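You operate a simulated robot arm through the tools that you are given. There is no shell and no other tool. Be economical: measure what you need, move in short steps, check, and stop when the job is done.

You run a simulated robot arm. Do the job below in one go: nothing can be reset, and whatever is moved stays where it is left.

## Task
Clamp the yellow and blue poles in pole sockets one and two.
Fine: take them from the pole rack; the yellow pole goes in pole socket one; turn socket knob one fully loose before its pole goes in; tighten each socket's knob after its pole is in; leave socket knob three.

Only the result counts: the job must be done as asked and must still hold three seconds after the hand-in. Knocking over, shifting, dropping, spilling or breaking anything else fails it.

## Robot
A 7-joint arm with a two-finger parallel gripper, fixed in place. Base frame: the origin is at the foot of the arm, x ahead of it, y to its left, z up. Units: m, degrees, N and s.
With the tool pointing down near the work surface it reaches from about 0.1 to 0.48 m from the base axis. Its first joint turns from -115.0 to 115.0 degrees. Payload 3.91 kg.
Tool frame: the origin (TCP) lies between the finger pads and is the grasp point; the fingertips stand 0.03 m ahead of it; z points along the fingers, y is the line along which they close. Largest opening 0.11 m; finger width 0.02, thickness 0.01; the body of the gripper, 0.048 by 0.112 m, starts 0.055 m behind the TCP.
Orientation is told as [roll, pitch, yaw] about the base's x, y, z axes, in that order, counted from this pose: with the fingers straight down and closing along the base's y, the tool's x points along the base's -x, its y along +y and its z along -z.

## Interface
- The arm moves only by the tool step_arm. Its argument "motion" is a list of rows, each a list of 7 numbers: the gripper command, from -1 (fully open) to 1 (shut), values between in proportion, then the shift along the tool's x, y, z in cm, then the turn, a rotation vector about the tool's x, y, z in degrees. In form: [[grip, dx, dy, dz, ax, ay, az], ...]. A call has 1 to 10 rows; each row is the pose to reach, as a shift and turn from the pose commanded when the call began, along the tool's axes at that moment. A row lasts 0.2 s, in which the tool goes at most 0.05 m and 8.6 degrees; a call with a longer step from one row to the next is refused whole, and so is a gripper value outside its range. A pose out of reach is approached as far as the arm can. The call stops where the force on the tool passes 40 N (or 10 N more than at its start, if that is more) or the arm is blocked; 0.2 s more then pass. Each finger travels about 0.108 m/s and halts on what it meets, pressing with about 27 N; the grip force reading is that of the motor and also rises with nothing between the fingers. The clock runs only during rows and for 0.2 s after the last one: add rows that repeat a pose to give the fingers time. The reply holds the time, the measured pose of the TCP, the force on the tool along the base axes, the opening and the grip force, in the units named above and with some noise, with the torque about the TCP (base axes, N m) and any sound that the robot's microphone picked up.
- Cameras (640 x 400 px; columns grow to the right, rows downward): "scene" is fixed at [0.0493, -0.6506, 1.5529]; the picture's right is [0.75, -0.66, 0.00], its down [-0.26, -0.29, -0.92] and it looks along [0.61, 0.69, -0.39] (base axes); focal length 300 px, centre (320, 200). "wrist" rides on the gripper at [0.072, 0.017, -0.103] in the tool frame; the picture's right is [-0.23, 0.97, 0.00], its down [-0.76, -0.18, -0.62] and it looks along [-0.61, -0.14, 0.78] (tool axes); focal length 222 px, centre (320, 200). There is no depth. A picture from a camera that has moved, and an enlarged one, comes with that camera's place and axes in the base frame and with its lens.
- capture(camera): a new picture of that camera. The clock stands still meanwhile.
- lift_body(by): slides the trunk up (or, below 0, down) by that many m; the arm rides with it, the base frame stays. It gives what a move gives, with no picture.
- close_up(camera, box): a new picture of the part [left, top, right, bottom] of that camera's present view, enlarged. The clock stands still meanwhile.
- sign_off(): hands the job in; it is judged then, once.

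Go step by step. Nothing tells you positions but the pictures and the camera data: compare them with the known pose of the tool, close in by small moves and look again before you grip or let go. The budget is 120 turns and 76 pictures, counting those below and the enlarged ones. Unless the task says otherwise, let go and move clear before handing in, and close with one line.

The tools are called by a JSON object that holds its "api" and its "payload". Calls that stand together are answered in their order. step_arm: Moves the arm, as the interface text tells. Its arguments: {"type":"object","properties":{"motion":{"type":"array","items":{"type":"array","items":{"type":"number"}}}},"required":["motion"]} The other tools are called the same way: lift_body (by) slides the trunk up or down; capture (camera) takes a picture; close_up (camera, box) takes an enlarged picture of a part of a camera's view; sign_off () hands the job in.

At the start:

```text
t: 0.0
eef_pos: [0.4713, -0.0132, 1.5007]
ee_rot: [0.0, 0.0, 0.0]
force: [-0.2, -0.3, 0.1]
moment: [0.01, -0.01, -0.01]
grip_width: 0.1098
gripper_force: 0.1
trunk travel left (down, up): [-0.925, 0.065]
```

scene: 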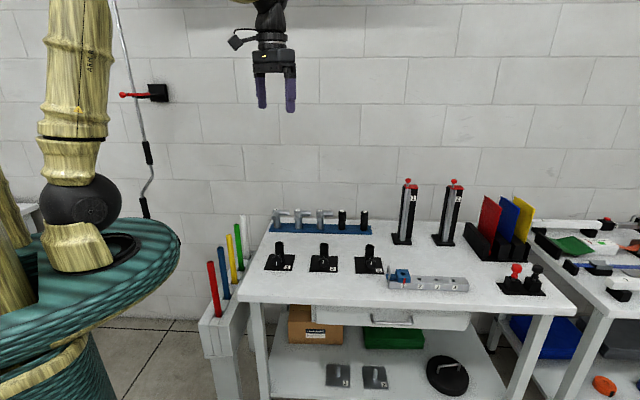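
wrist: 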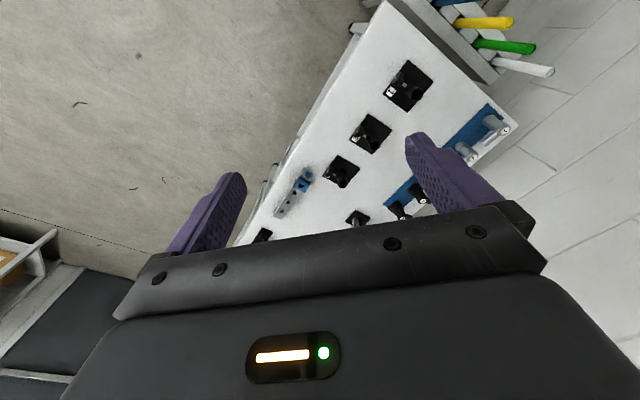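

I see a bench with a pole rack at its left end (red, blue, yellow, green, white poles) and several black square bases on top. I'll enlarge the views to identify the pole sockets and knobs.

{"api": "close_up", "payload": {"camera": "scene", "box": [180, 190, 400, 328]}}

{"api": "close_up", "payload": {"camera": "scene", "box": [360, 170, 580, 308]}}

{"api": "close_up", "payload": {"camera": "wrist", "box": [240, 0, 560, 200]}}

```text
2.90 times, centred on (290, 259) of scene
camera zoom: at [0.0493, -0.6506, 1.5529], right [0.75, -0.66, 0.0], down [-0.26, -0.29, -0.92], along [0.61, 0.69, -0.39], focal length 868 px, centre (407, 29)
```

zoom: 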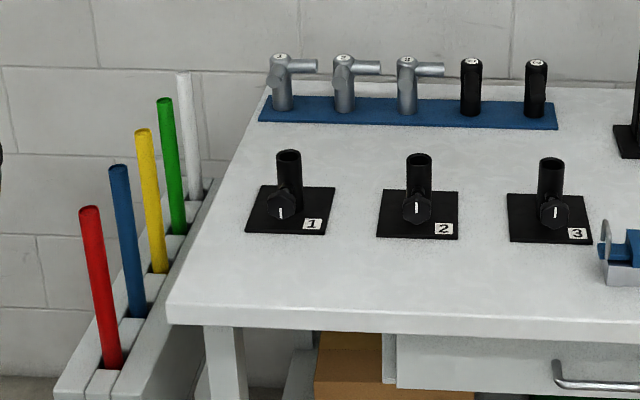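

```text
2.90 times, centred on (470, 239) of scene
camera zoom: at [0.0493, -0.6506, 1.5529], right [0.75, -0.66, 0.0], down [-0.26, -0.29, -0.92], along [0.61, 0.69, -0.39], focal length 868 px, centre (-115, 87)
```

zoom: 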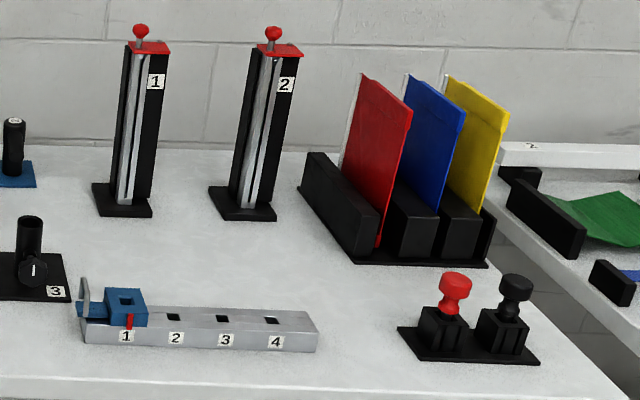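

```text
2.00 times, centred on (400, 100) of wrist
camera zoom: at [0.3981, 0.0038, 1.6042], right [0.23, 0.97, 0.0], down [0.76, -0.18, 0.62], along [0.61, -0.14, -0.78], focal length 444 px, centre (160, 400)
```

zoom: 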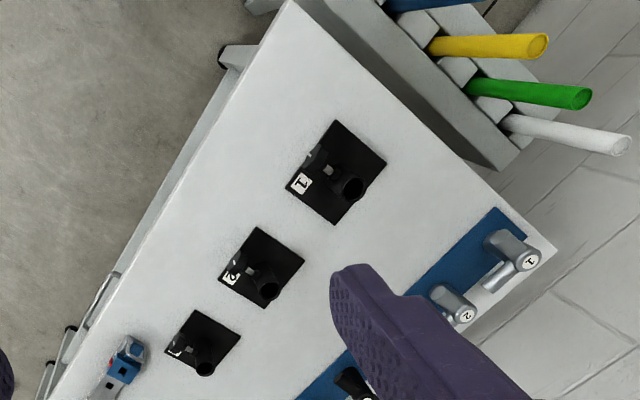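

The sockets stand at about (0.62, 0.25) and (0.75, 0.12), with the bench top at z ≈ 0.82 and the knobs facing the robot. The yellow pole top is at about (0.51, 0.46, 0.91). I'll lower the trunk and look from nearer.

{"api": "lift_body", "payload": {"by": -0.4}}

{"api": "capture", "payload": {"camera": "wrist"}}

{"api": "capture", "payload": {"camera": "scene"}}

```text
t: 3.8
eef_pos: [0.4707, -0.0132, 1.0998]
ee_rot: [-0.1, 0.0, 0.0]
force: [-1.1, -0.2, 0.2]
moment: [-0.04, 0.07, 0.0]
grip_width: 0.1101
gripper_force: 0.1
trunk travel left (down, up): [-0.525, 0.465]
```

```text
70 pictures are left
camera wrist: at [0.398, 0.0037, 1.2042], right [0.23, 0.97, 0.0], down [0.76, -0.18, 0.62], along [0.61, -0.14, -0.78], focal length 222 px, centre (320, 200)
```

wrist: 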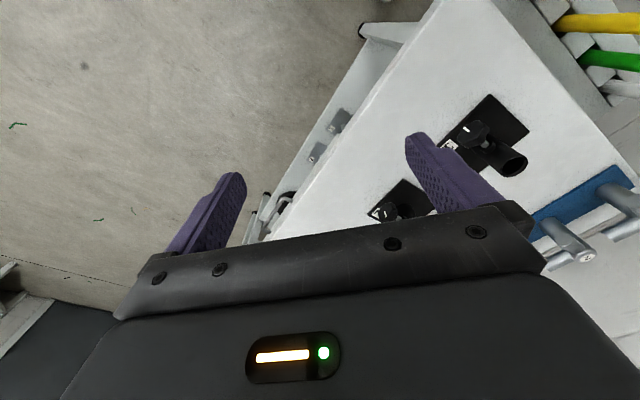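

```text
69 pictures are left
```

scene: 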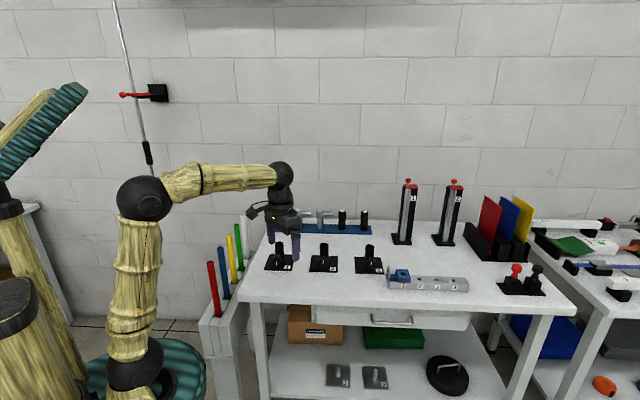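

The arm has plenty of reach when stretched. I'll turn the hand so the wrist camera ends up on the upper side once the fingers point forward at the knobs.

{"api": "step_arm", "payload": {"motion": [[-1, 0, 0, 0, 0, 0, 8], [-1, 0, 0, 0, 0, 0, 16], [-1, 0, 0, 0, 0, 0, 24], [-1, 0, 0, 0, 0, 0, 32], [-1, 0, 0, 0, 0, 0, 40], [-1, 0, 0, 0, 0, 0, 48], [-1, 0, 0, 0, 0, 0, 56], [-1, 0, 0, 0, 0, 0, 64], [-1, 0, 0, 0, 0, 0, 72], [-1, 0, 0, 0, 0, 0, 80]]}}

{"api": "step_arm", "payload": {"motion": [[-1, 0, 0, 0, 0, 0, 8], [-1, 0, 0, 0, 0, 0, 16], [-1, 0, 0, 0, 0, 0, 24], [-1, 0, 0, 0, 0, 0, 32], [-1, 0, 0, 0, 0, 0, 40], [-1, 0, 0, 0, 0, 0, 48], [-1, 0, 0, 0, 0, 0, 55]]}}

{"api": "capture", "payload": {"camera": "wrist"}}

```text
t: 6.0
eef_pos: [0.4707, -0.0146, 1.0998]
ee_rot: [0.0, 0.0, -80.1]
force: [-0.1, -0.6, -0.3]
moment: [-0.02, 0.0, 0.04]
grip_width: 0.1101
gripper_force: 0.1
trunk travel left (down, up): [-0.525, 0.465]
```

```text
t: 7.6
eef_pos: [0.4706, -0.0128, 1.1006]
ee_rot: [-0.1, 0.0, -135.1]
force: [0.2, -0.6, 0.5]
moment: [0.03, 0.01, -0.02]
grip_width: 0.1099
gripper_force: 0.0
trunk travel left (down, up): [-0.525, 0.465]
```

```text
68 pictures are left
camera wrist: at [0.5338, 0.0261, 1.2043], right [0.53, -0.85, 0.0], down [-0.67, -0.41, 0.62], along [-0.53, -0.33, -0.78], focal length 222 px, centre (320, 200)
```

wrist: 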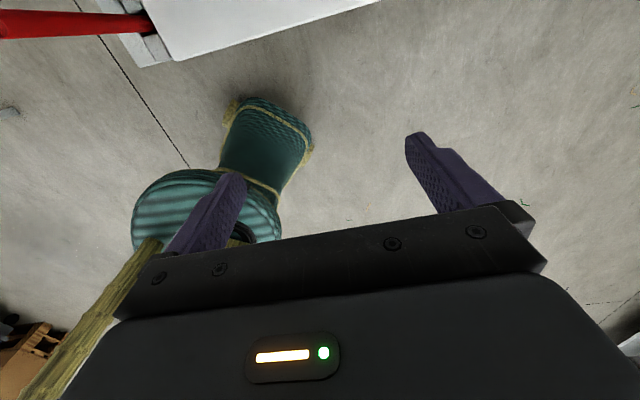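

The turn works. Now I pitch the fingers forward so they point across the bench (azimuth 45°).

{"api": "step_arm", "payload": {"motion": [[-1, 0, 0, 0, 0, 8, 0], [-1, 0, 0, 0, 0, 16, 0], [-1, 0, 0, 0, 0, 24, 0], [-1, 0, 0, 0, 0, 32, 0], [-1, 0, 0, 0, 0, 40, 0], [-1, 0, 0, 0, 0, 48, 0], [-1, 0, 0, 0, 0, 56, 0], [-1, 0, 0, 0, 0, 64, 0], [-1, 0, 0, 0, 0, 72, 0], [-1, 0, 0, 0, 0, 80, 0]]}}

{"api": "capture", "payload": {"camera": "wrist"}}

{"api": "capture", "payload": {"camera": "scene"}}

```text
t: 9.8
eef_pos: [0.4713, -0.015, 1.1018]
ee_rot: [0.1, 80.1, -134.9]
force: [0.9, 0.5, 0.7]
moment: [0.04, 0.03, 0.0]
grip_width: 0.1102
gripper_force: 0.1
trunk travel left (down, up): [-0.525, 0.465]
```

```text
67 pictures are left
camera wrist: at [0.4196, -0.089, 1.19], right [0.66, -0.72, -0.22], down [-0.65, -0.4, -0.64], along [0.37, 0.57, -0.73], focal length 222 px, centre (320, 200)
```

wrist: 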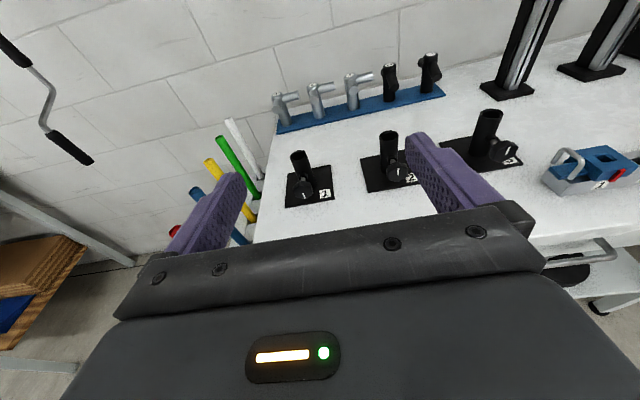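

```text
66 pictures are left
```

scene: 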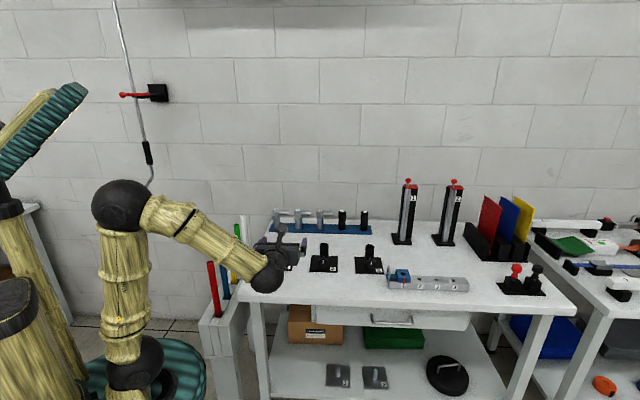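

The pose is as wanted, with a good view of both sockets. I'll zoom in to locate the knobs and tubes precisely.

{"api": "close_up", "payload": {"camera": "wrist", "box": [270, 130, 430, 230]}}

{"api": "close_up", "payload": {"camera": "scene", "box": [290, 220, 402, 290]}}

```text
4.00 times, centred on (350, 180) of wrist
camera zoom: at [0.4196, -0.089, 1.19], right [0.66, -0.72, -0.22], down [-0.65, -0.4, -0.64], along [0.37, 0.57, -0.73], focal length 888 px, centre (200, 280)
```

zoom: 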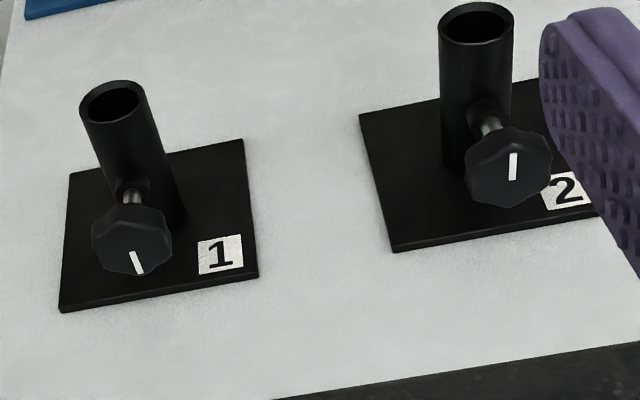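

```text
5.71 times, centred on (346, 255) of scene
camera zoom: at [0.0493, -0.6506, 1.5529], right [0.75, -0.66, 0.0], down [-0.26, -0.29, -0.92], along [0.61, 0.69, -0.39], focal length 1712 px, centre (171, -114)
```

zoom: 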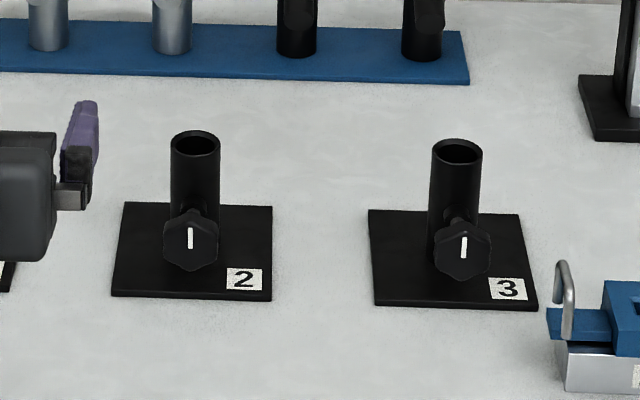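

Knob one's centre is at about (0.578, 0.203, 0.876) with its axis along azimuth ~45°. Next I lower the trunk and move to a standoff in front of it.

{"api": "lift_body", "payload": {"by": -0.2}}

{"api": "step_arm", "payload": {"motion": [[-0.3, 0.6, -2, 3.4, 0, 0, 0], [-0.3, 1.2, -4, 6.8, 0, 0, 0], [-0.3, 1.8, -6, 10.2, 0, 0, 0], [-0.3, 2.4, -7.8, 13.0, 0, 0, 0], [-0.3, 2.4, -7.8, 13.0, 0, 0, 0]]}}

{"api": "capture", "payload": {"camera": "wrist"}}

{"api": "capture", "payload": {"camera": "scene"}}

```text
t: 12.0
eef_pos: [0.4702, -0.0137, 0.9002]
ee_rot: [0.1, 80.0, -135.0]
force: [0.1, -0.2, 0.2]
moment: [0.01, 0.0, 0.01]
grip_width: 0.1097
gripper_force: 0.0
trunk travel left (down, up): [-0.325, 0.665]
```

```text
t: 13.2
eef_pos: [0.5092, 0.1351, 0.9022]
ee_rot: [-0.1, 80.1, -134.9]
force: [-0.6, -0.3, 0.2]
moment: [0.04, -0.03, -0.03]
grip_width: 0.0714
gripper_force: 0.0
trunk travel left (down, up): [-0.325, 0.665]
```

```text
63 pictures are left
camera wrist: at [0.4576, 0.0603, 0.9921], right [0.66, -0.72, -0.22], down [-0.65, -0.4, -0.64], along [0.37, 0.57, -0.73], focal length 222 px, centre (320, 200)
```

wrist: 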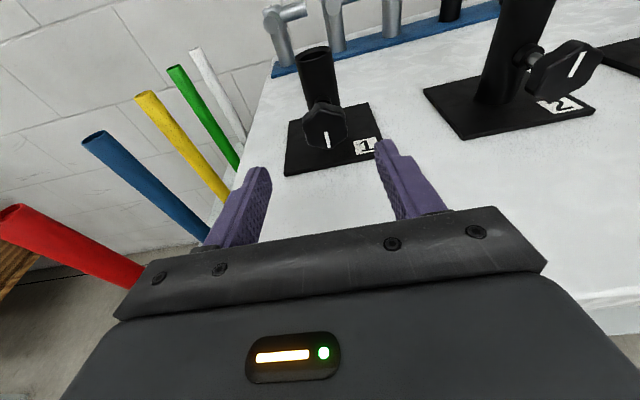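

```text
62 pictures are left
```

scene: 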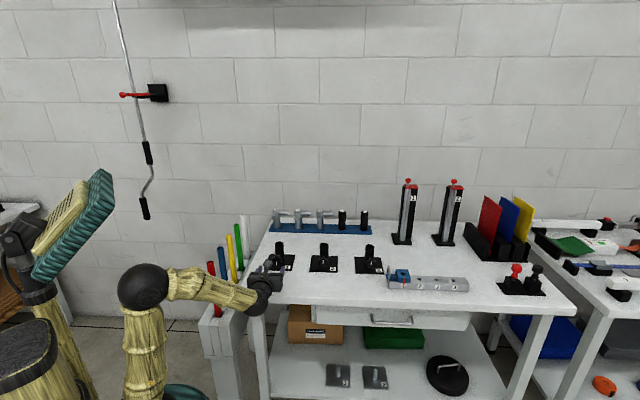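

The hand is centred in front of knob one. I'll zoom to refine its position and the indicator angle.

{"api": "close_up", "payload": {"camera": "wrist", "box": [260, 30, 420, 190]}}

```text
2.50 times, centred on (340, 110) of wrist
camera zoom: at [0.4576, 0.0603, 0.9921], right [0.66, -0.72, -0.22], down [-0.65, -0.4, -0.64], along [0.37, 0.57, -0.73], focal length 555 px, centre (270, 425)
```

zoom: 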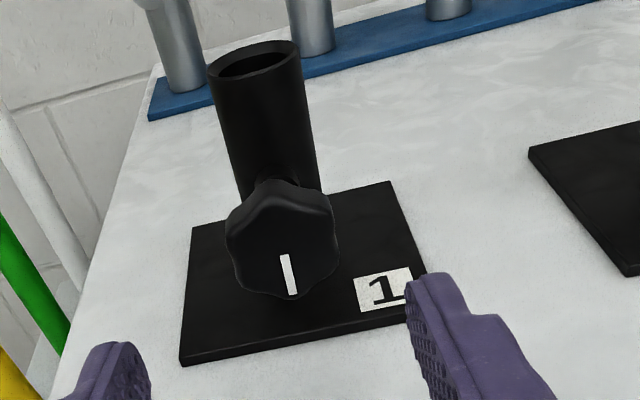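

Knob one's mark points down. I'll drop to knob height and pre-roll the hand by +40° about the knob axis, so that there is a wide counter-clockwise stroke available.

{"api": "step_arm", "payload": {"motion": [[-0.3, -1, 0.1, 0.18, 1.4, 0, 7.9], [-0.3, -2.07, 0.3, 0.36, 2.8, 0, 15.8], [-0.3, -2.07, 0.3, 0.36, 4.2, 0, 23.6], [-0.3, -2.07, 0.3, 0.36, 5.6, 0, 31.5], [-0.3, -2.07, 0.3, 0.36, 6.9, 0, 39.4], [-0.3, -2.07, 0.3, 0.36, 6.9, 0, 39.4]]}}

{"api": "capture", "payload": {"camera": "wrist"}}

{"api": "close_up", "payload": {"camera": "scene", "box": [230, 225, 342, 295]}}

```text
t: 14.6
eef_pos: [0.5114, 0.1312, 0.8815]
ee_rot: [-78.3, 48.9, 150.4]
force: [-0.5, 0.7, -0.5]
moment: [0.05, -0.03, -0.02]
grip_width: 0.0716
gripper_force: 0.0
trunk travel left (down, up): [-0.325, 0.665]
```

```text
60 pictures are left
camera wrist: at [0.4977, 0.0198, 0.9388], right [0.4, -0.45, -0.8], down [-0.92, -0.14, -0.38], along [0.06, 0.88, -0.47], focal length 222 px, centre (320, 200)
```

wrist: 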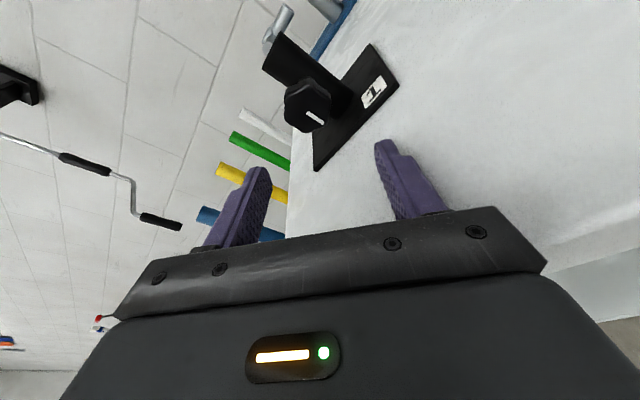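

```text
5.71 times, centred on (286, 260) of scene
camera zoom: at [0.0493, -0.6506, 1.5529], right [0.75, -0.66, 0.0], down [-0.26, -0.29, -0.92], along [0.61, 0.69, -0.39], focal length 1712 px, centre (514, -143)
```

zoom: 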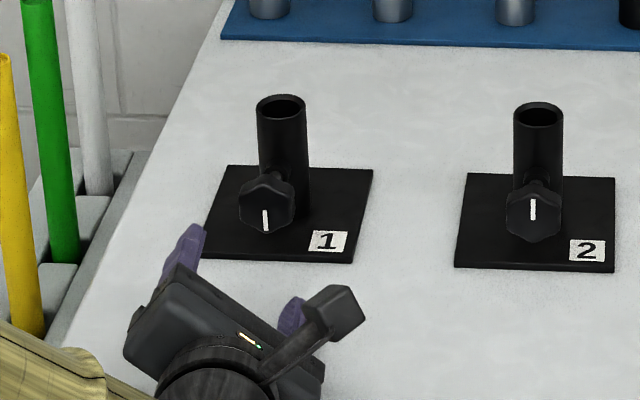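

The lateral and height offsets look within a few millimetres. I advance onto the knob with open fingers.

{"api": "step_arm", "payload": {"motion": [[-0.3, 0.5, 0, 2.9, 0, 0, 0], [-0.3, 1.0, 0, 5.8, 0, 0, 0], [-0.3, 1.5, 0, 8.5, 0, 0, 0], [-0.3, 1.5, 0, 8.5, 0, 0, 0]]}}

{"api": "capture", "payload": {"camera": "wrist"}}

{"api": "close_up", "payload": {"camera": "scene", "box": [230, 225, 342, 295]}}

```text
t: 14.9
eef_pos: [0.5145, 0.1342, 0.8817]
ee_rot: [-78.1, 48.8, 150.0]
force: [-16.1, -6.4, 9.4]
moment: [-0.88, 0.77, -1.0]
grip_width: 0.0713
gripper_force: 0.1
trunk travel left (down, up): [-0.325, 0.665]
stopped in row 1: the force on the tool passed its limit at 52 N (the readings are from after the stop); the commanded pose is now the measured one
```

```text
58 pictures are left
camera wrist: at [0.4993, 0.0214, 0.9395], right [0.39, -0.46, -0.8], down [-0.92, -0.13, -0.38], along [0.07, 0.88, -0.47], focal length 222 px, centre (320, 200)
```

wrist: 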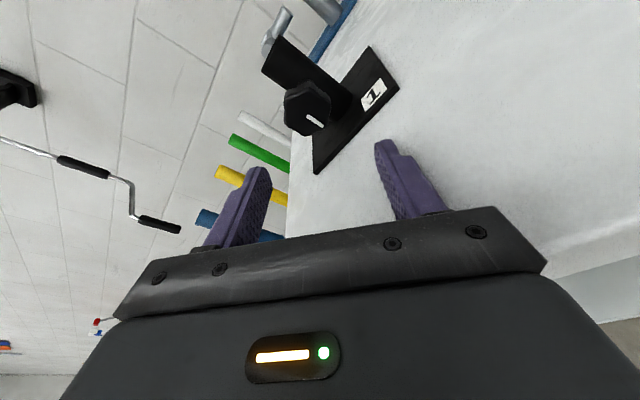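

```text
5.71 times, centred on (286, 260) of scene
camera zoom: at [0.0493, -0.6506, 1.5529], right [0.75, -0.66, 0.0], down [-0.26, -0.29, -0.92], along [0.61, 0.69, -0.39], focal length 1712 px, centre (514, -143)
```

zoom: 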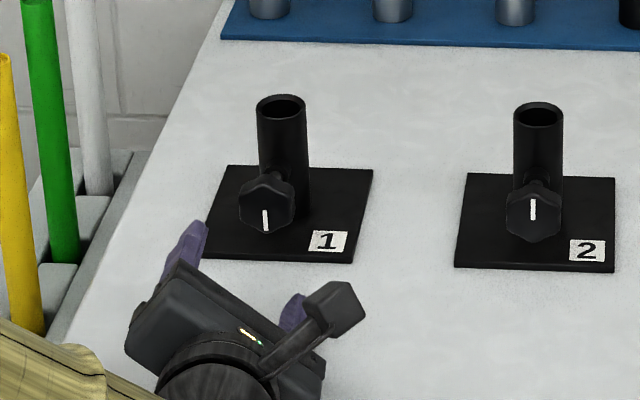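

The lower corner of the gripper body touched the bench front edge, so the bench is a bit higher than estimated. I back off, un-roll, and re-approach with the tool tilted 30° down for clearance.

{"api": "step_arm", "payload": {"motion": [[-0.3, 0.5, -0.65, -1.6, 0, 0, 0], [-0.3, 0.99, -1.29, -3.2, 0, 0, 0], [-0.3, 0.99, -1.29, -3.2, -1.4, 0, -7.9], [-0.3, 0.99, -1.29, -3.2, -2.8, 0, -15.8], [-0.3, 0.99, -1.29, -3.2, -4.2, 0, -23.6], [-0.3, 0.99, -1.29, -3.2, -5.6, 0, -31.5], [-0.3, 0.99, -1.29, -3.2, -6.9, 0, -39.4], [-0.3, 0.99, -1.29, -3.2, -6.9, 0, -39.4]]}}

{"api": "step_arm", "payload": {"motion": [[-0.3, 1, 0, 0, 0, -7, 0], [-0.3, 2, 0, 0, 0, -14, 0], [-0.3, 2, 0, 0, 0, -20, 0], [-0.3, 2, 0, 0, 0, -20, 0]]}}

{"api": "capture", "payload": {"camera": "wrist"}}

```text
t: 16.7
eef_pos: [0.4943, 0.114, 0.9006]
ee_rot: [-0.5, 79.7, -135.9]
force: [-0.1, -0.5, -0.2]
moment: [0.01, 0.03, 0.01]
grip_width: 0.0713
gripper_force: 0.0
trunk travel left (down, up): [-0.325, 0.665]
```

```text
t: 17.7
eef_pos: [0.497, 0.1163, 0.9198]
ee_rot: [-0.3, 59.6, -135.7]
force: [0.1, 0.0, 0.9]
moment: [0.02, 0.01, 0.0]
grip_width: 0.0715
gripper_force: 0.1
trunk travel left (down, up): [-0.325, 0.665]
```

```text
56 pictures are left
camera wrist: at [0.4717, 0.0675, 1.0349], right [0.6, -0.77, -0.2], down [-0.78, -0.52, -0.34], along [0.16, 0.36, -0.92], focal length 222 px, centre (320, 200)
```

wrist: 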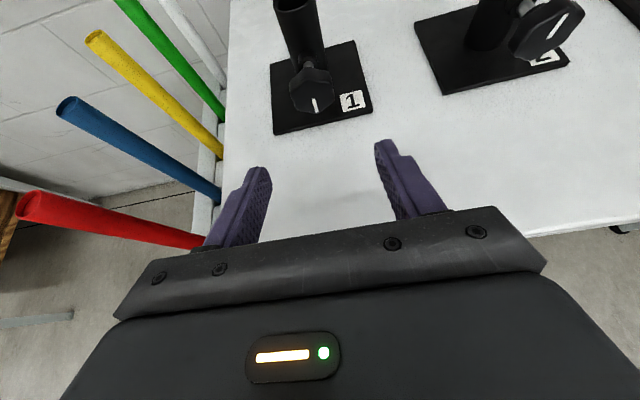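

From this steeper view knob one is at about (0.579, 0.200, 0.885). I roll to +40° about its axis, then slide over it.

{"api": "step_arm", "payload": {"motion": [[-0.3, 0, 0, 0, 4, 0, 6.93], [-0.3, 0, 0, 0, 8, 0, 13.86], [-0.3, 0, 0, 0, 12, 0, 20.8], [-0.3, 0, 0, 0, 16, 0, 27.7], [-0.3, 0, 0, 0, 20, 0, 34.6], [-0.3, 0, 0, 0, 20, 0, 34.6]]}}

{"api": "step_arm", "payload": {"motion": [[-0.3, 2, 0, 3.46, 0, 0, 0], [-0.3, 1.84, 1.13, 5.87, 0, 0, 0], [-0.3, 1.68, 2.25, 8.27, 0, 0, 0], [-0.3, 3.13, 2.25, 10.78, 0, 0, 0], [-0.3, 3.13, 2.25, 10.78, 0, 0, 0]]}}

{"api": "capture", "payload": {"camera": "wrist"}}

{"api": "close_up", "payload": {"camera": "scene", "box": [230, 225, 342, 295]}}

```text
t: 19.1
eef_pos: [0.4971, 0.1161, 0.9185]
ee_rot: [-59.1, 41.2, 176.7]
force: [-0.1, 0.1, -0.1]
moment: [0.01, -0.03, -0.03]
grip_width: 0.0714
gripper_force: 0.1
trunk travel left (down, up): [-0.325, 0.665]
```

```text
t: 20.0
eef_pos: [0.5605, 0.1757, 0.8866]
ee_rot: [-58.9, 41.3, 176.5]
force: [-15.8, -9.3, 9.5]
moment: [-0.39, 0.31, -0.33]
grip_width: 0.0671
gripper_force: 0.0
trunk travel left (down, up): [-0.325, 0.665]
stopped in row 4: the force on the tool passed its limit at 61 N (the readings are from after the stop); the commanded pose is now the measured one
```

```text
55 pictures are left
camera wrist: at [0.5833, 0.0766, 0.9635], right [0.35, -0.53, -0.78], down [-0.91, -0.39, -0.15], along [-0.22, 0.76, -0.61], focal length 222 px, centre (320, 200)
```

wrist: 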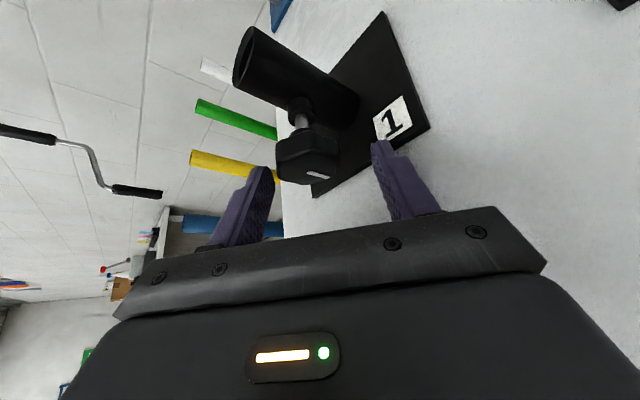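

```text
5.71 times, centred on (286, 260) of scene
camera zoom: at [0.0493, -0.6506, 1.5529], right [0.75, -0.66, 0.0], down [-0.26, -0.29, -0.92], along [0.61, 0.69, -0.39], focal length 1712 px, centre (514, -143)
```

zoom: 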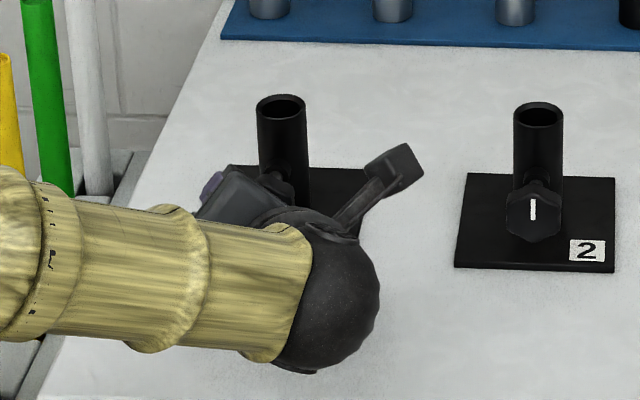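

The lower fingertip met the socket plate's front edge. I retreat slightly, reduce the tilt to 20° and the roll to 35°, and narrow the opening.

{"api": "step_arm", "payload": {"motion": [[-0.45, -0.65, -0.18, -1.08, 0, 0, 0], [-0.45, -1.29, -0.36, -2.15, 0, 5, 0], [-0.45, -1.29, -0.36, -2.15, 0, 10, 0], [-0.45, -1.29, -0.36, -2.15, 0, 10, 0]]}}

{"api": "step_arm", "payload": {"motion": [[-0.45, 0, 0, 0, -1.7, 0, -4.7], [-0.45, 0, 0, 0, -1.7, 0, -4.7]]}}

{"api": "close_up", "payload": {"camera": "wrist", "box": [180, 0, 500, 200]}}

```text
t: 21.0
eef_pos: [0.5423, 0.1602, 0.887]
ee_rot: [-67.3, 45.6, 164.3]
force: [-4.1, -0.1, 3.0]
moment: [0.0, 0.04, 0.03]
grip_width: 0.0778
gripper_force: 0.1
trunk travel left (down, up): [-0.325, 0.665]
```

```text
t: 21.6
eef_pos: [0.5437, 0.1607, 0.8873]
ee_rot: [-63.3, 50.0, 167.3]
force: [0.2, -0.5, 0.0]
moment: [0.01, 0.0, -0.01]
grip_width: 0.0798
gripper_force: 0.0
trunk travel left (down, up): [-0.325, 0.665]
```

```text
2.00 times, centred on (340, 100) of wrist
camera zoom: at [0.5436, 0.059, 0.9618], right [0.41, -0.54, -0.73], down [-0.91, -0.28, -0.3], along [-0.05, 0.79, -0.61], focal length 444 px, centre (280, 400)
```

zoom: 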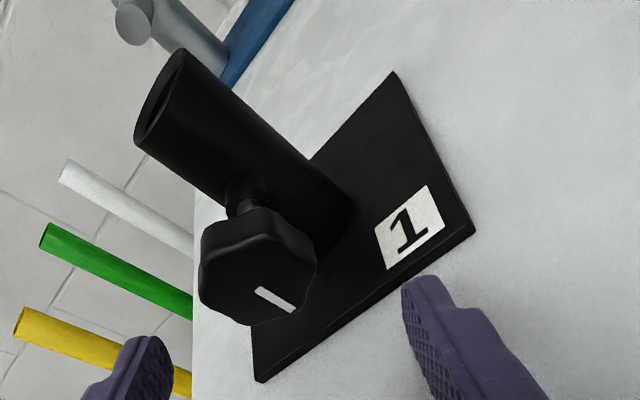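

Knob one is confirmed at about (0.576, 0.200, 0.887). I narrow the fingers, centre and slide over it.

{"api": "step_arm", "payload": {"motion": [[-0.05, -0.22, -0.33, 0.08, 0, 0, 0], [-0.05, 0.3, -0.33, 1.5, 0, 0, 0], [-0.05, 0.82, -0.33, 2.9, 0, 0, 0], [-0.05, 1.32, -0.33, 4.31, 0, 0, 0], [-0.05, 1.32, -0.33, 4.31, 0, 0, 0]]}}

{"api": "close_up", "payload": {"camera": "wrist", "box": [180, 0, 500, 200]}}

```text
t: 22.8
eef_pos: [0.5723, 0.1963, 0.8858]
ee_rot: [-63.4, 49.8, 167.2]
force: [-0.3, 0.0, -0.6]
moment: [0.02, -0.01, -0.01]
grip_width: 0.0576
gripper_force: 0.0
trunk travel left (down, up): [-0.325, 0.665]
```

```text
2.00 times, centred on (340, 100) of wrist
camera zoom: at [0.572, 0.0939, 0.961], right [0.41, -0.54, -0.73], down [-0.91, -0.28, -0.3], along [-0.05, 0.79, -0.61], focal length 444 px, centre (280, 400)
```

zoom: 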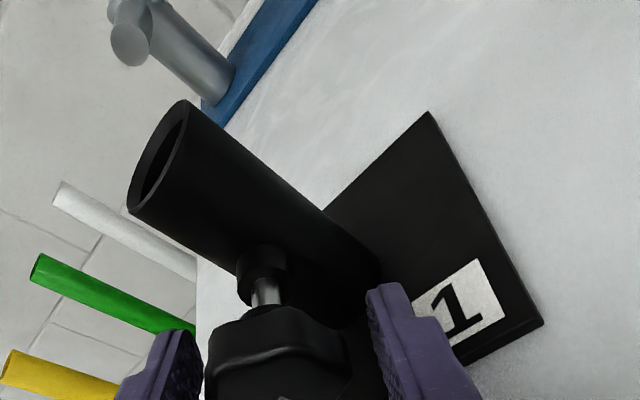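

The knob lies between the fingers. I close on it.

{"api": "step_arm", "payload": {"motion": [[0.4, 0, 0, 0, 0, 0, 0], [0.7, 0, 0, 0, 0, 0, 0], [1, 0, 0, 0, 0, 0, 0], [1, 0, 0, 0, 0, 0, 0]]}}

```text
t: 23.8
eef_pos: [0.5716, 0.1962, 0.8861]
ee_rot: [-63.3, 50.1, 167.3]
force: [2.3, 1.4, 0.9]
moment: [0.33, -0.37, 0.66]
grip_width: 0.0373
gripper_force: 45.3
trunk travel left (down, up): [-0.325, 0.665]
```

Gripped at 37 mm. Now I turn counter-clockwise about the knob axis, watching the torque.

{"api": "step_arm", "payload": {"motion": [[1, 0, 0, 0, -2.74, 0, -7.52], [1, 0, 0, 0, -5.47, 0, -15.0], [1, 0, 0, 0, -8.2, 0, -22.6], [1, 0, 0, 0, -10.9, 0, -30.1], [1, 0, 0, 0, -13.7, 0, -37.6], [1, 0, 0, 0, -16.4, 0, -45.1], [1, 0, 0, 0, -19.2, 0, -52.6], [1, 0, 0, 0, -21.9, 0, -60.1], [1, 0, 0, 0, -23.9, 0, -65.8]]}}

{"api": "close_up", "payload": {"camera": "wrist", "box": [180, 0, 500, 200]}}

```text
t: 25.9
eef_pos: [0.5779, 0.1909, 0.8846]
ee_rot: [61.9, 51.3, -80.4]
force: [21.1, 0.4, -1.9]
moment: [-0.42, 0.47, -0.06]
grip_width: 0.0377
gripper_force: 45.3
trunk travel left (down, up): [-0.325, 0.665]
stopped in row 9: the force on the tool passed its limit at 41 N (the readings are from after the stop); the commanded pose is now the measured one
```

```text
2.00 times, centred on (340, 100) of wrist
camera zoom: at [0.4956, 0.1726, 0.9818], right [0.59, -0.72, 0.36], down [-0.53, -0.68, -0.51], along [0.61, 0.11, -0.78], focal length 444 px, centre (280, 400)
```

zoom: 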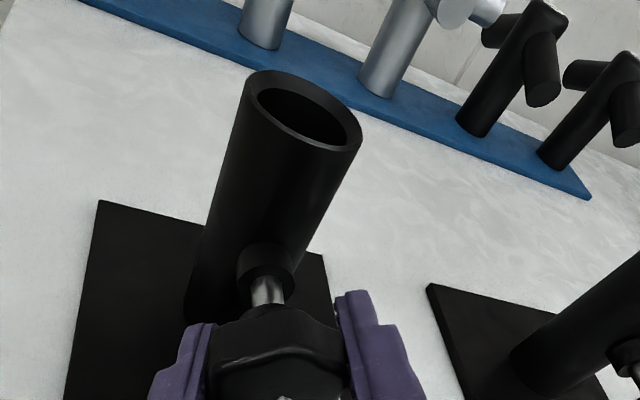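

The knob turned ~67° freely. I release, roll back and look at the mark.

{"api": "step_arm", "payload": {"motion": [[-0.05, 0, 0, 0, 0, 0, 0], [-0.05, 0, 0, 0, 0, 0, 0], [-0.05, 0.2, -0.34, -0.07, 0, 0, 0]]}}

{"api": "close_up", "payload": {"camera": "wrist", "box": [180, 0, 500, 200]}}

```text
t: 26.6
eef_pos: [0.5708, 0.195, 0.8852]
ee_rot: [62.2, 51.3, -80.0]
force: [0.8, 0.6, -0.3]
moment: [-0.01, 0.0, 0.03]
grip_width: 0.0579
gripper_force: 0.0
trunk travel left (down, up): [-0.325, 0.665]
```

```text
2.00 times, centred on (340, 100) of wrist
camera zoom: at [0.4891, 0.1766, 0.9827], right [0.59, -0.72, 0.36], down [-0.52, -0.68, -0.51], along [0.62, 0.11, -0.78], focal length 444 px, centre (280, 400)
```

zoom: 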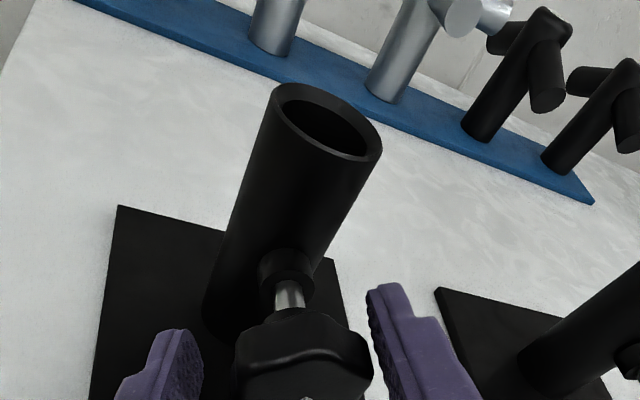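

I re-centre a few millimetres, roll back to +35° and grip again for a second stroke.

{"api": "step_arm", "payload": {"motion": [[-0.05, 0.1, 0.48, -0.04, 0, 0, 0], [-0.05, 0.1, 0.48, -0.04, 2.74, 0, 7.52], [-0.05, 0.1, 0.48, -0.04, 5.47, 0, 15.0], [-0.05, 0.1, 0.48, -0.04, 8.2, 0, 22.6], [-0.05, 0.1, 0.48, -0.04, 10.9, 0, 30.1], [-0.05, 0.1, 0.48, -0.04, 13.7, 0, 37.6], [-0.05, 0.1, 0.48, -0.04, 16.4, 0, 45.1], [-0.05, 0.1, 0.48, -0.04, 19.2, 0, 52.6], [-0.05, 0.1, 0.48, -0.04, 21.9, 0, 60.1], [-0.05, 0.1, 0.48, -0.04, 24.2, 0, 66.0]]}}

{"api": "step_arm", "payload": {"motion": [[0.4, 0, 0, 0, 0, 0, 0], [0.7, 0, 0, 0, 0, 0, 0], [1, 0, 0, 0, 0, 0, 0], [1, 0, 0, 0, 0, 0, 0]]}}

{"api": "step_arm", "payload": {"motion": [[1, 0, 0, 0, -2.74, 0, -7.52], [1, 0, 0, 0, -5.47, 0, -15.0], [1, 0, 0, 0, -8.2, 0, -22.6], [1, 0, 0, 0, -10.9, 0, -30.1], [1, 0, 0, 0, -13.7, 0, -37.6], [1, 0, 0, 0, -16.4, 0, -45.1], [1, 0, 0, 0, -19.2, 0, -52.6], [1, 0, 0, 0, -21.9, 0, -60.1], [1, 0, 0, 0, -23.9, 0, -65.8]]}}

```text
t: 28.9
eef_pos: [0.5724, 0.1907, 0.89]
ee_rot: [-64.9, 48.5, 165.7]
force: [-0.1, 0.0, 0.2]
moment: [0.02, 0.01, -0.01]
grip_width: 0.0575
gripper_force: 0.2
trunk travel left (down, up): [-0.325, 0.665]
```

```text
t: 29.9
eef_pos: [0.5733, 0.1911, 0.8913]
ee_rot: [-64.7, 48.7, 165.8]
force: [0.0, 0.3, 3.2]
moment: [0.33, -0.34, 0.82]
grip_width: 0.0367
gripper_force: 45.0
trunk travel left (down, up): [-0.325, 0.665]
```

```text
t: 31.9
eef_pos: [0.5742, 0.191, 0.89]
ee_rot: [62.0, 51.5, -80.0]
force: [-3.6, -2.4, 1.9]
moment: [0.06, -0.04, 0.17]
grip_width: 0.0366
gripper_force: 45.0
trunk travel left (down, up): [-0.325, 0.665]
```

The second stroke was smooth. I release and back off a little to read the mark.

{"api": "step_arm", "payload": {"motion": [[-0.05, 0, 0, 0, 0, 0, 0], [-0.05, 0, 0, 0, 0, 0, 0], [-0.05, -1.0, 0, -2.8, 0, 0, 0], [-0.05, -1.9, 0, -5.2, 0, 0, 0], [-0.05, -1.9, 0, -5.2, 0, 0, 0]]}}

{"api": "close_up", "payload": {"camera": "wrist", "box": [180, 0, 500, 200]}}

```text
t: 33.0
eef_pos: [0.5308, 0.1562, 0.8891]
ee_rot: [61.9, 51.5, -79.6]
force: [0.0, 0.0, 0.3]
moment: [-0.06, -0.04, -0.02]
grip_width: 0.0577
gripper_force: 0.2
trunk travel left (down, up): [-0.325, 0.665]
```

```text
2.00 times, centred on (340, 100) of wrist
camera zoom: at [0.4498, 0.1375, 0.9862], right [0.6, -0.72, 0.36], down [-0.52, -0.69, -0.51], along [0.61, 0.12, -0.78], focal length 444 px, centre (280, 400)
```

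zoom: 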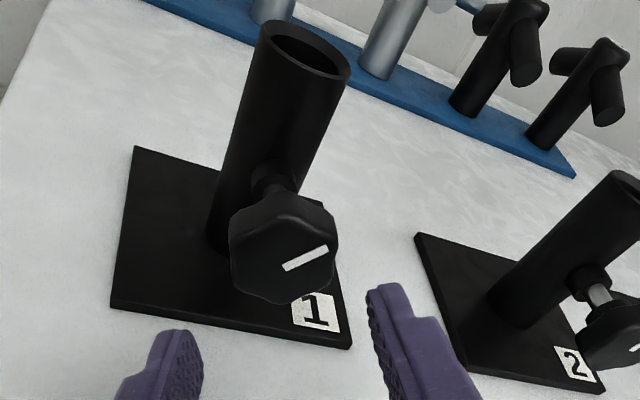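

The mark moved from 6 to roughly 2 o'clock, so counter-clockwise turning works with no stop yet. I make further strokes.

{"api": "step_arm", "payload": {"motion": [[-0.05, 0, 0, 0, 2.74, 0, 7.52], [-0.05, 0, 0, 0, 5.47, 0, 15.0], [-0.05, 0, 0, 0, 8.2, 0, 22.6], [-0.05, 0, 0, 0, 10.9, 0, 30.1], [-0.05, 0, 0, 0, 13.7, 0, 37.6], [-0.05, 0, 0, 0, 16.4, 0, 45.1], [-0.05, 0, 0, 0, 19.2, 0, 52.6], [-0.05, 0.6, 0, 1.6, 21.9, 0, 60.1], [-0.05, 1.2, 0, 3.4, 23.9, 0, 65.8], [-0.05, 1.9, 0, 5.2, 23.9, 0, 65.8]]}}

{"api": "step_arm", "payload": {"motion": [[0.4, 0, 0, 0, 0, 0, 0], [0.7, 0, 0, 0, 0, 0, 0], [1, 0, 0, 0, 0, 0, 0], [1, 0, 0, 0, 0, 0, 0]]}}

{"api": "step_arm", "payload": {"motion": [[1, 0, 0, 0, -2.74, 0, -7.52], [1, 0, 0, 0, -5.47, 0, -15.0], [1, 0, 0, 0, -8.2, 0, -22.6], [1, 0, 0, 0, -10.9, 0, -30.1], [1, 0, 0, 0, -13.7, 0, -37.6], [1, 0, 0, 0, -16.4, 0, -45.1], [1, 0, 0, 0, -19.2, 0, -52.6], [1, 0, 0, 0, -21.9, 0, -60.1], [1, 0, 0, 0, -23.9, 0, -65.8]]}}

```text
t: 35.2
eef_pos: [0.574, 0.193, 0.8898]
ee_rot: [-64.7, 48.6, 165.9]
force: [-0.3, -0.2, -0.1]
moment: [-0.02, 0.01, 0.0]
grip_width: 0.0575
gripper_force: 0.0
trunk travel left (down, up): [-0.325, 0.665]
```

```text
t: 36.2
eef_pos: [0.5749, 0.1927, 0.8911]
ee_rot: [-64.7, 48.5, 166.0]
force: [3.5, 0.1, -2.0]
moment: [0.41, -0.42, 0.54]
grip_width: 0.0378
gripper_force: 45.0
trunk travel left (down, up): [-0.325, 0.665]
```

```text
t: 38.2
eef_pos: [0.5742, 0.192, 0.8898]
ee_rot: [61.8, 51.5, -80.0]
force: [2.6, -1.9, 1.0]
moment: [0.21, 0.72, 0.4]
grip_width: 0.0377
gripper_force: 44.9
trunk travel left (down, up): [-0.325, 0.665]
```

The torque about the axis has now risen to ~0.66 N·m, which suggests a stop. I release, back off and read the mark.

{"api": "step_arm", "payload": {"motion": [[-0.05, 0, 0, 0, 0, 0, 0], [-0.05, 0, 0, 0, 0, 0, 0], [-0.05, -1.0, 0, -2.8, 0, 0, 0], [-0.05, -1.9, 0, -5.2, 0, 0, 0], [-0.05, -1.9, 0, -5.2, 0, 0, 0]]}}

{"api": "close_up", "payload": {"camera": "wrist", "box": [180, 0, 500, 200]}}

```text
t: 39.5
eef_pos: [0.534, 0.1526, 0.8898]
ee_rot: [62.0, 51.5, -80.0]
force: [1.0, 0.1, -1.4]
moment: [0.01, 0.0, 0.01]
grip_width: 0.0579
gripper_force: 0.0
trunk travel left (down, up): [-0.325, 0.665]
```

```text
2.00 times, centred on (340, 100) of wrist
camera zoom: at [0.4516, 0.1354, 0.9866], right [0.59, -0.72, 0.36], down [-0.52, -0.68, -0.51], along [0.61, 0.12, -0.78], focal length 444 px, centre (280, 400)
```

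zoom: 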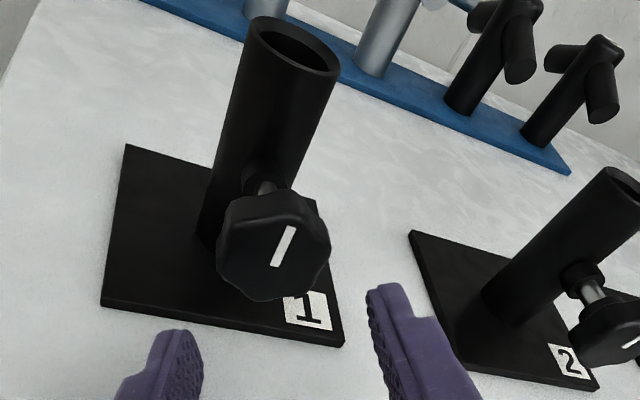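

Knob one now sits at 12 o'clock against its stop, so it is fully loose (knob two already stands the same way). I raise the arm and turn the hand towards the pole rack.

{"api": "lift_body", "payload": {"by": 0.2}}

{"api": "step_arm", "payload": {"motion": [[-0.2, 0, 0, 0, 2.4, 0, 6.6], [-0.2, 0, 0, 0, 4.8, 0, 13.2], [-0.2, 0, 0, 0, 7.2, 0, 19.8], [-0.2, 0, 0, 0, 9.6, 0, 26.4], [-0.2, 0, 0, 0, 12, 0, 33], [-0.2, 0, 0, 0, 12, 0, 33]]}}

{"api": "step_arm", "payload": {"motion": [[-0.2, 0, 0, 0, 6.8, 0, -2.5], [-0.2, 0, 0, 0, 13.6, 0, -4.9], [-0.2, 0, 0, 0, 20.4, 0, -7.4], [-0.2, 0, 0, 0, 27.2, 0, -9.9], [-0.2, 0, 0, 0, 34, 0, -12.4], [-0.2, 0, 0, 0, 40.8, 0, -14.8], [-0.2, 0, 0, 0, 47.6, 0, -17.3], [-0.2, 0, 0, 0, 54.4, 0, -19.8], [-0.2, 0, 0, 0, 61.1, 0, -22.2], [-0.2, 0, 0, 0, 61.1, 0, -22.2]]}}

{"api": "capture", "payload": {"camera": "wrist"}}

```text
t: 41.6
eef_pos: [0.5332, 0.1538, 1.0901]
ee_rot: [61.9, 51.6, -79.9]
force: [0.5, 0.3, -0.3]
moment: [-0.01, -0.02, 0.0]
grip_width: 0.0576
gripper_force: 0.0
trunk travel left (down, up): [-0.525, 0.465]
```

```text
t: 43.0
eef_pos: [0.5323, 0.1536, 1.0898]
ee_rot: [-5.4, 69.5, -140.9]
force: [0.2, 0.6, -0.4]
moment: [-0.01, -0.04, 0.0]
grip_width: 0.066
gripper_force: 0.1
trunk travel left (down, up): [-0.525, 0.465]
```

```text
t: 45.2
eef_pos: [0.5335, 0.1544, 1.0895]
ee_rot: [-3.9, 71.3, -74.5]
force: [-0.9, 0.4, -0.7]
moment: [-0.01, -0.01, 0.05]
grip_width: 0.066
gripper_force: 0.1
trunk travel left (down, up): [-0.525, 0.465]
```

```text
47 pictures are left
camera wrist: at [0.5752, 0.09, 1.1911], right [0.94, 0.25, -0.24], down [0.1, -0.85, -0.52], along [-0.33, 0.47, -0.82], focal length 222 px, centre (320, 200)
```

wrist: 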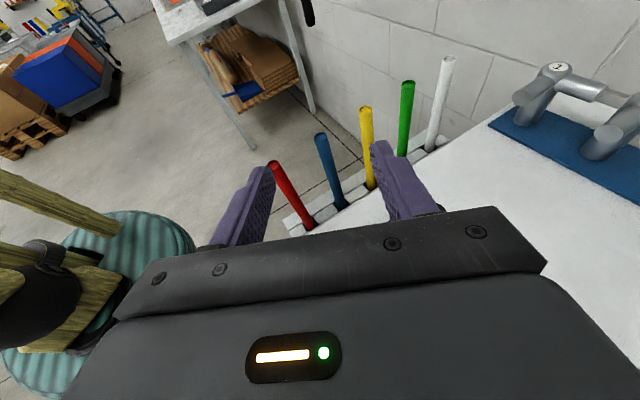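

All five poles are in view. I zoom in to localise the yellow and blue pole tops.

{"api": "close_up", "payload": {"camera": "wrist", "box": [260, 50, 460, 250]}}

{"api": "close_up", "payload": {"camera": "scene", "box": [190, 200, 290, 360]}}

```text
2.00 times, centred on (360, 150) of wrist
camera zoom: at [0.5752, 0.09, 1.1911], right [0.94, 0.25, -0.24], down [0.1, -0.85, -0.52], along [-0.33, 0.47, -0.82], focal length 444 px, centre (240, 300)
```

zoom: 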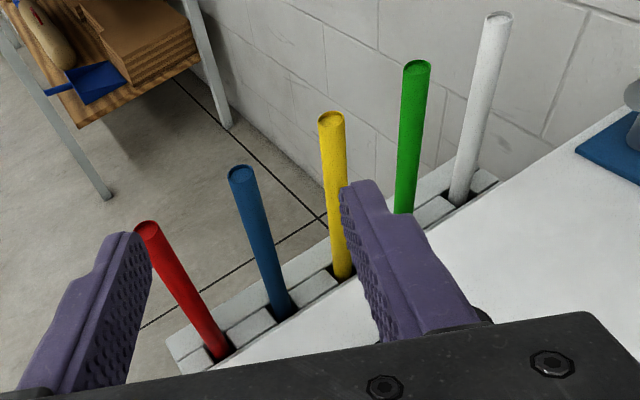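

```text
2.50 times, centred on (240, 280) of scene
camera zoom: at [0.0493, -0.6506, 1.5529], right [0.75, -0.66, 0.0], down [-0.26, -0.29, -0.92], along [0.61, 0.69, -0.39], focal length 749 px, centre (520, 0)
```

zoom: 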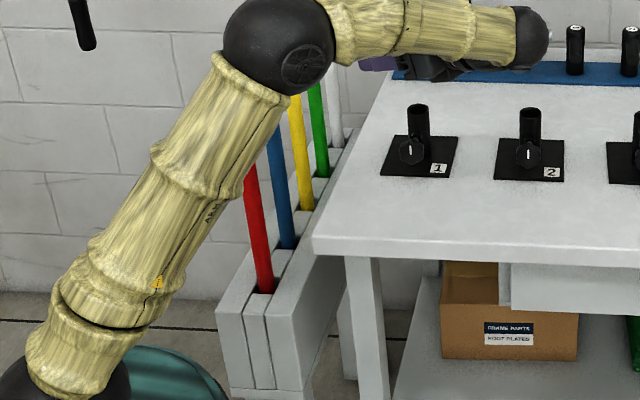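

The yellow top is at (0.501, 0.451, 0.915) and the blue at (0.428, 0.385, 0.915). I move to a standoff by the yellow pole and tilt 40° down so the hand clears socket one.

{"api": "step_arm", "payload": {"motion": [[-0.2, 1.33, 1.4, 4.0, 0, -4.3, 0], [-0.2, 2.66, 2.8, 8.0, 0, -8.6, 0], [-0.2, 4.0, 4.2, 12.0, 0, -12.9, 0], [-0.2, 5.33, 5.6, 16.0, 0, -17.2, 0], [-0.2, 6.66, 6.9, 19.9, 0, -21.5, 0], [-0.2, 6.66, 6.9, 19.9, 0, -21.5, 0]]}}

{"api": "capture", "payload": {"camera": "wrist"}}

{"api": "capture", "payload": {"camera": "scene"}}

```text
t: 46.6
eef_pos: [0.5307, 0.374, 1.0886]
ee_rot: [-1.7, 50.0, -72.3]
force: [-0.4, -0.6, -0.3]
moment: [-0.02, 0.03, -0.02]
grip_width: 0.0661
gripper_force: 0.1
trunk travel left (down, up): [-0.525, 0.465]
```

```text
44 pictures are left
camera wrist: at [0.5602, 0.3509, 1.2106], right [0.96, 0.18, -0.19], down [0.14, -0.97, -0.18], along [-0.22, 0.14, -0.96], focal length 222 px, centre (320, 200)
```

wrist: 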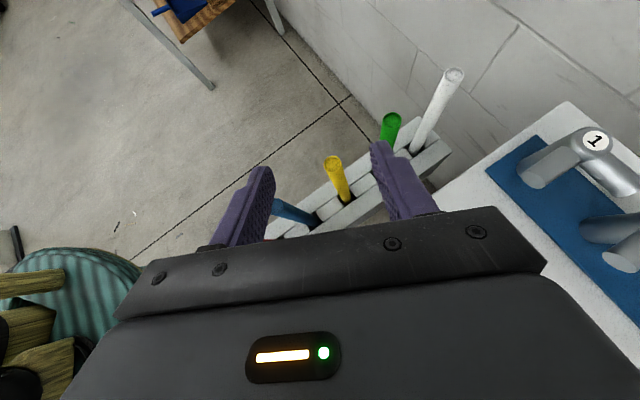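

```text
43 pictures are left
```

scene: 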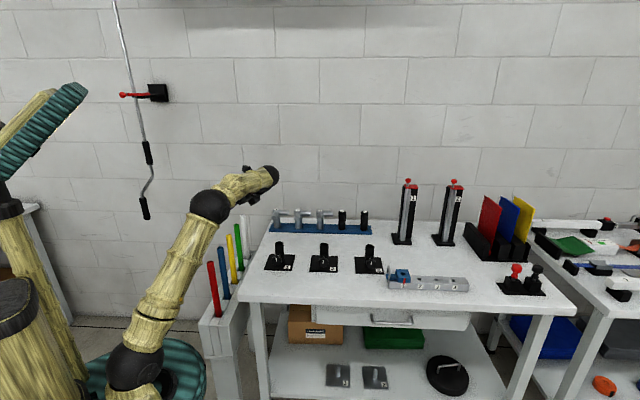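

Yellow's position is confirmed at (0.501, 0.450). I descend with the trunk and then check the picture before moving in.

{"api": "lift_body", "payload": {"by": -0.205}}

{"api": "step_arm", "payload": {"motion": [[-0.2, 1.3, -0.1, 1.57, 0, 0, 0], [-0.2, 2.6, -0.2, 3.1, 0, 0, 0], [-0.2, 3.9, -0.26, 4.7, 0, 0, 0], [-0.2, 5.27, -0.26, 6.28, 0, 0, 0], [-0.2, 5.27, -0.26, 6.28, 0, 0, 0]]}}

{"api": "capture", "payload": {"camera": "wrist"}}

```text
t: 48.8
eef_pos: [0.5307, 0.3737, 0.8835]
ee_rot: [-1.9, 50.0, -72.3]
force: [0.0, -0.2, 0.4]
moment: [-0.01, -0.01, 0.0]
grip_width: 0.0658
gripper_force: 0.1
trunk travel left (down, up): [-0.32, 0.67]
```

```text
t: 50.0
eef_pos: [0.5037, 0.4495, 0.8838]
ee_rot: [-1.8, 50.1, -72.2]
force: [0.4, -0.7, 0.3]
moment: [0.04, 0.0, 0.01]
grip_width: 0.0659
gripper_force: 0.0
trunk travel left (down, up): [-0.32, 0.67]
```

```text
42 pictures are left
camera wrist: at [0.5308, 0.4268, 1.0064], right [0.96, 0.18, -0.19], down [0.14, -0.97, -0.18], along [-0.22, 0.14, -0.96], focal length 222 px, centre (320, 200)
```

wrist: 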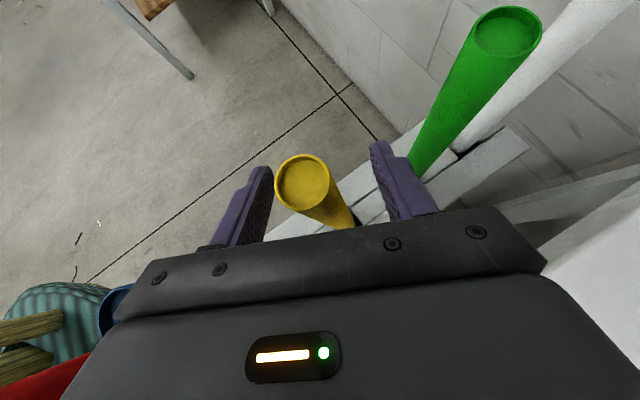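

The yellow pole is between the fingers within ~3 mm. I close on it and then lift a little.

{"api": "step_arm", "payload": {"motion": [[0.3, 0, 0, 0, 0, 0, 0], [0.6, 0, 0, 0, 0, 0, 0], [1, 0, 0, 0, 0, 0, 0], [1, 0, 0, 0, 0, 0, 0], [1, 0, 0, 0, 0, 0, 0]]}}

{"api": "lift_body", "payload": {"by": 0.1}}

{"api": "capture", "payload": {"camera": "wrist"}}

```text
t: 51.2
eef_pos: [0.5019, 0.4499, 0.8848]
ee_rot: [-1.7, 50.0, -72.4]
force: [1.6, 0.3, 0.8]
moment: [0.32, -0.66, -0.01]
grip_width: 0.024
gripper_force: 27.0
trunk travel left (down, up): [-0.32, 0.67]
```

```text
t: 52.6
eef_pos: [0.5025, 0.4514, 0.9846]
ee_rot: [-1.8, 50.1, -72.3]
force: [1.5, 1.1, -0.9]
moment: [0.44, -0.48, 0.01]
grip_width: 0.0239
gripper_force: 27.3
trunk travel left (down, up): [-0.42, 0.57]
```

```text
41 pictures are left
camera wrist: at [0.5311, 0.4267, 1.1063], right [0.96, 0.18, -0.19], down [0.14, -0.97, -0.18], along [-0.22, 0.14, -0.96], focal length 222 px, centre (320, 200)
```

wrist: 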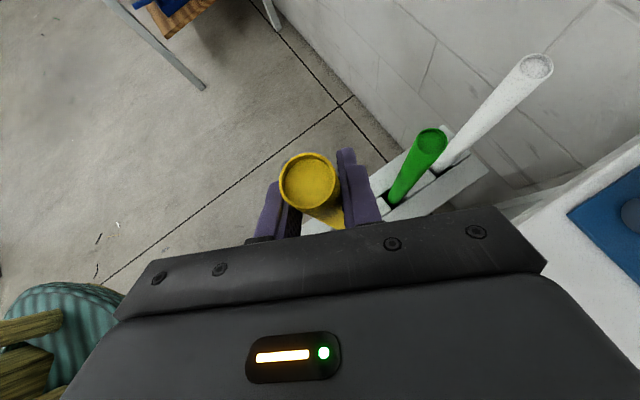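

The pole (24 mm) is held and rises with the hand. I lift further until its lower end clears the rack.

{"api": "lift_body", "payload": {"by": 0.28}}

{"api": "close_up", "payload": {"camera": "scene", "box": [180, 120, 340, 340]}}

```text
t: 55.4
eef_pos: [0.5022, 0.4504, 1.2634]
ee_rot: [-1.8, 50.0, -72.2]
force: [-0.5, 0.8, -1.3]
moment: [0.05, -0.23, 0.01]
grip_width: 0.0238
gripper_force: 27.4
trunk travel left (down, up): [-0.7, 0.29]
```

```text
1.82 times, centred on (260, 230) of scene
camera zoom: at [0.0493, -0.6506, 1.5529], right [0.75, -0.66, 0.0], down [-0.26, -0.29, -0.92], along [0.61, 0.69, -0.39], focal length 545 px, centre (429, 146)
```

zoom: 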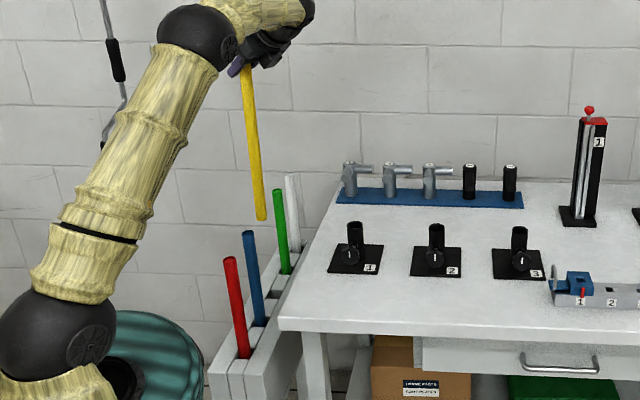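

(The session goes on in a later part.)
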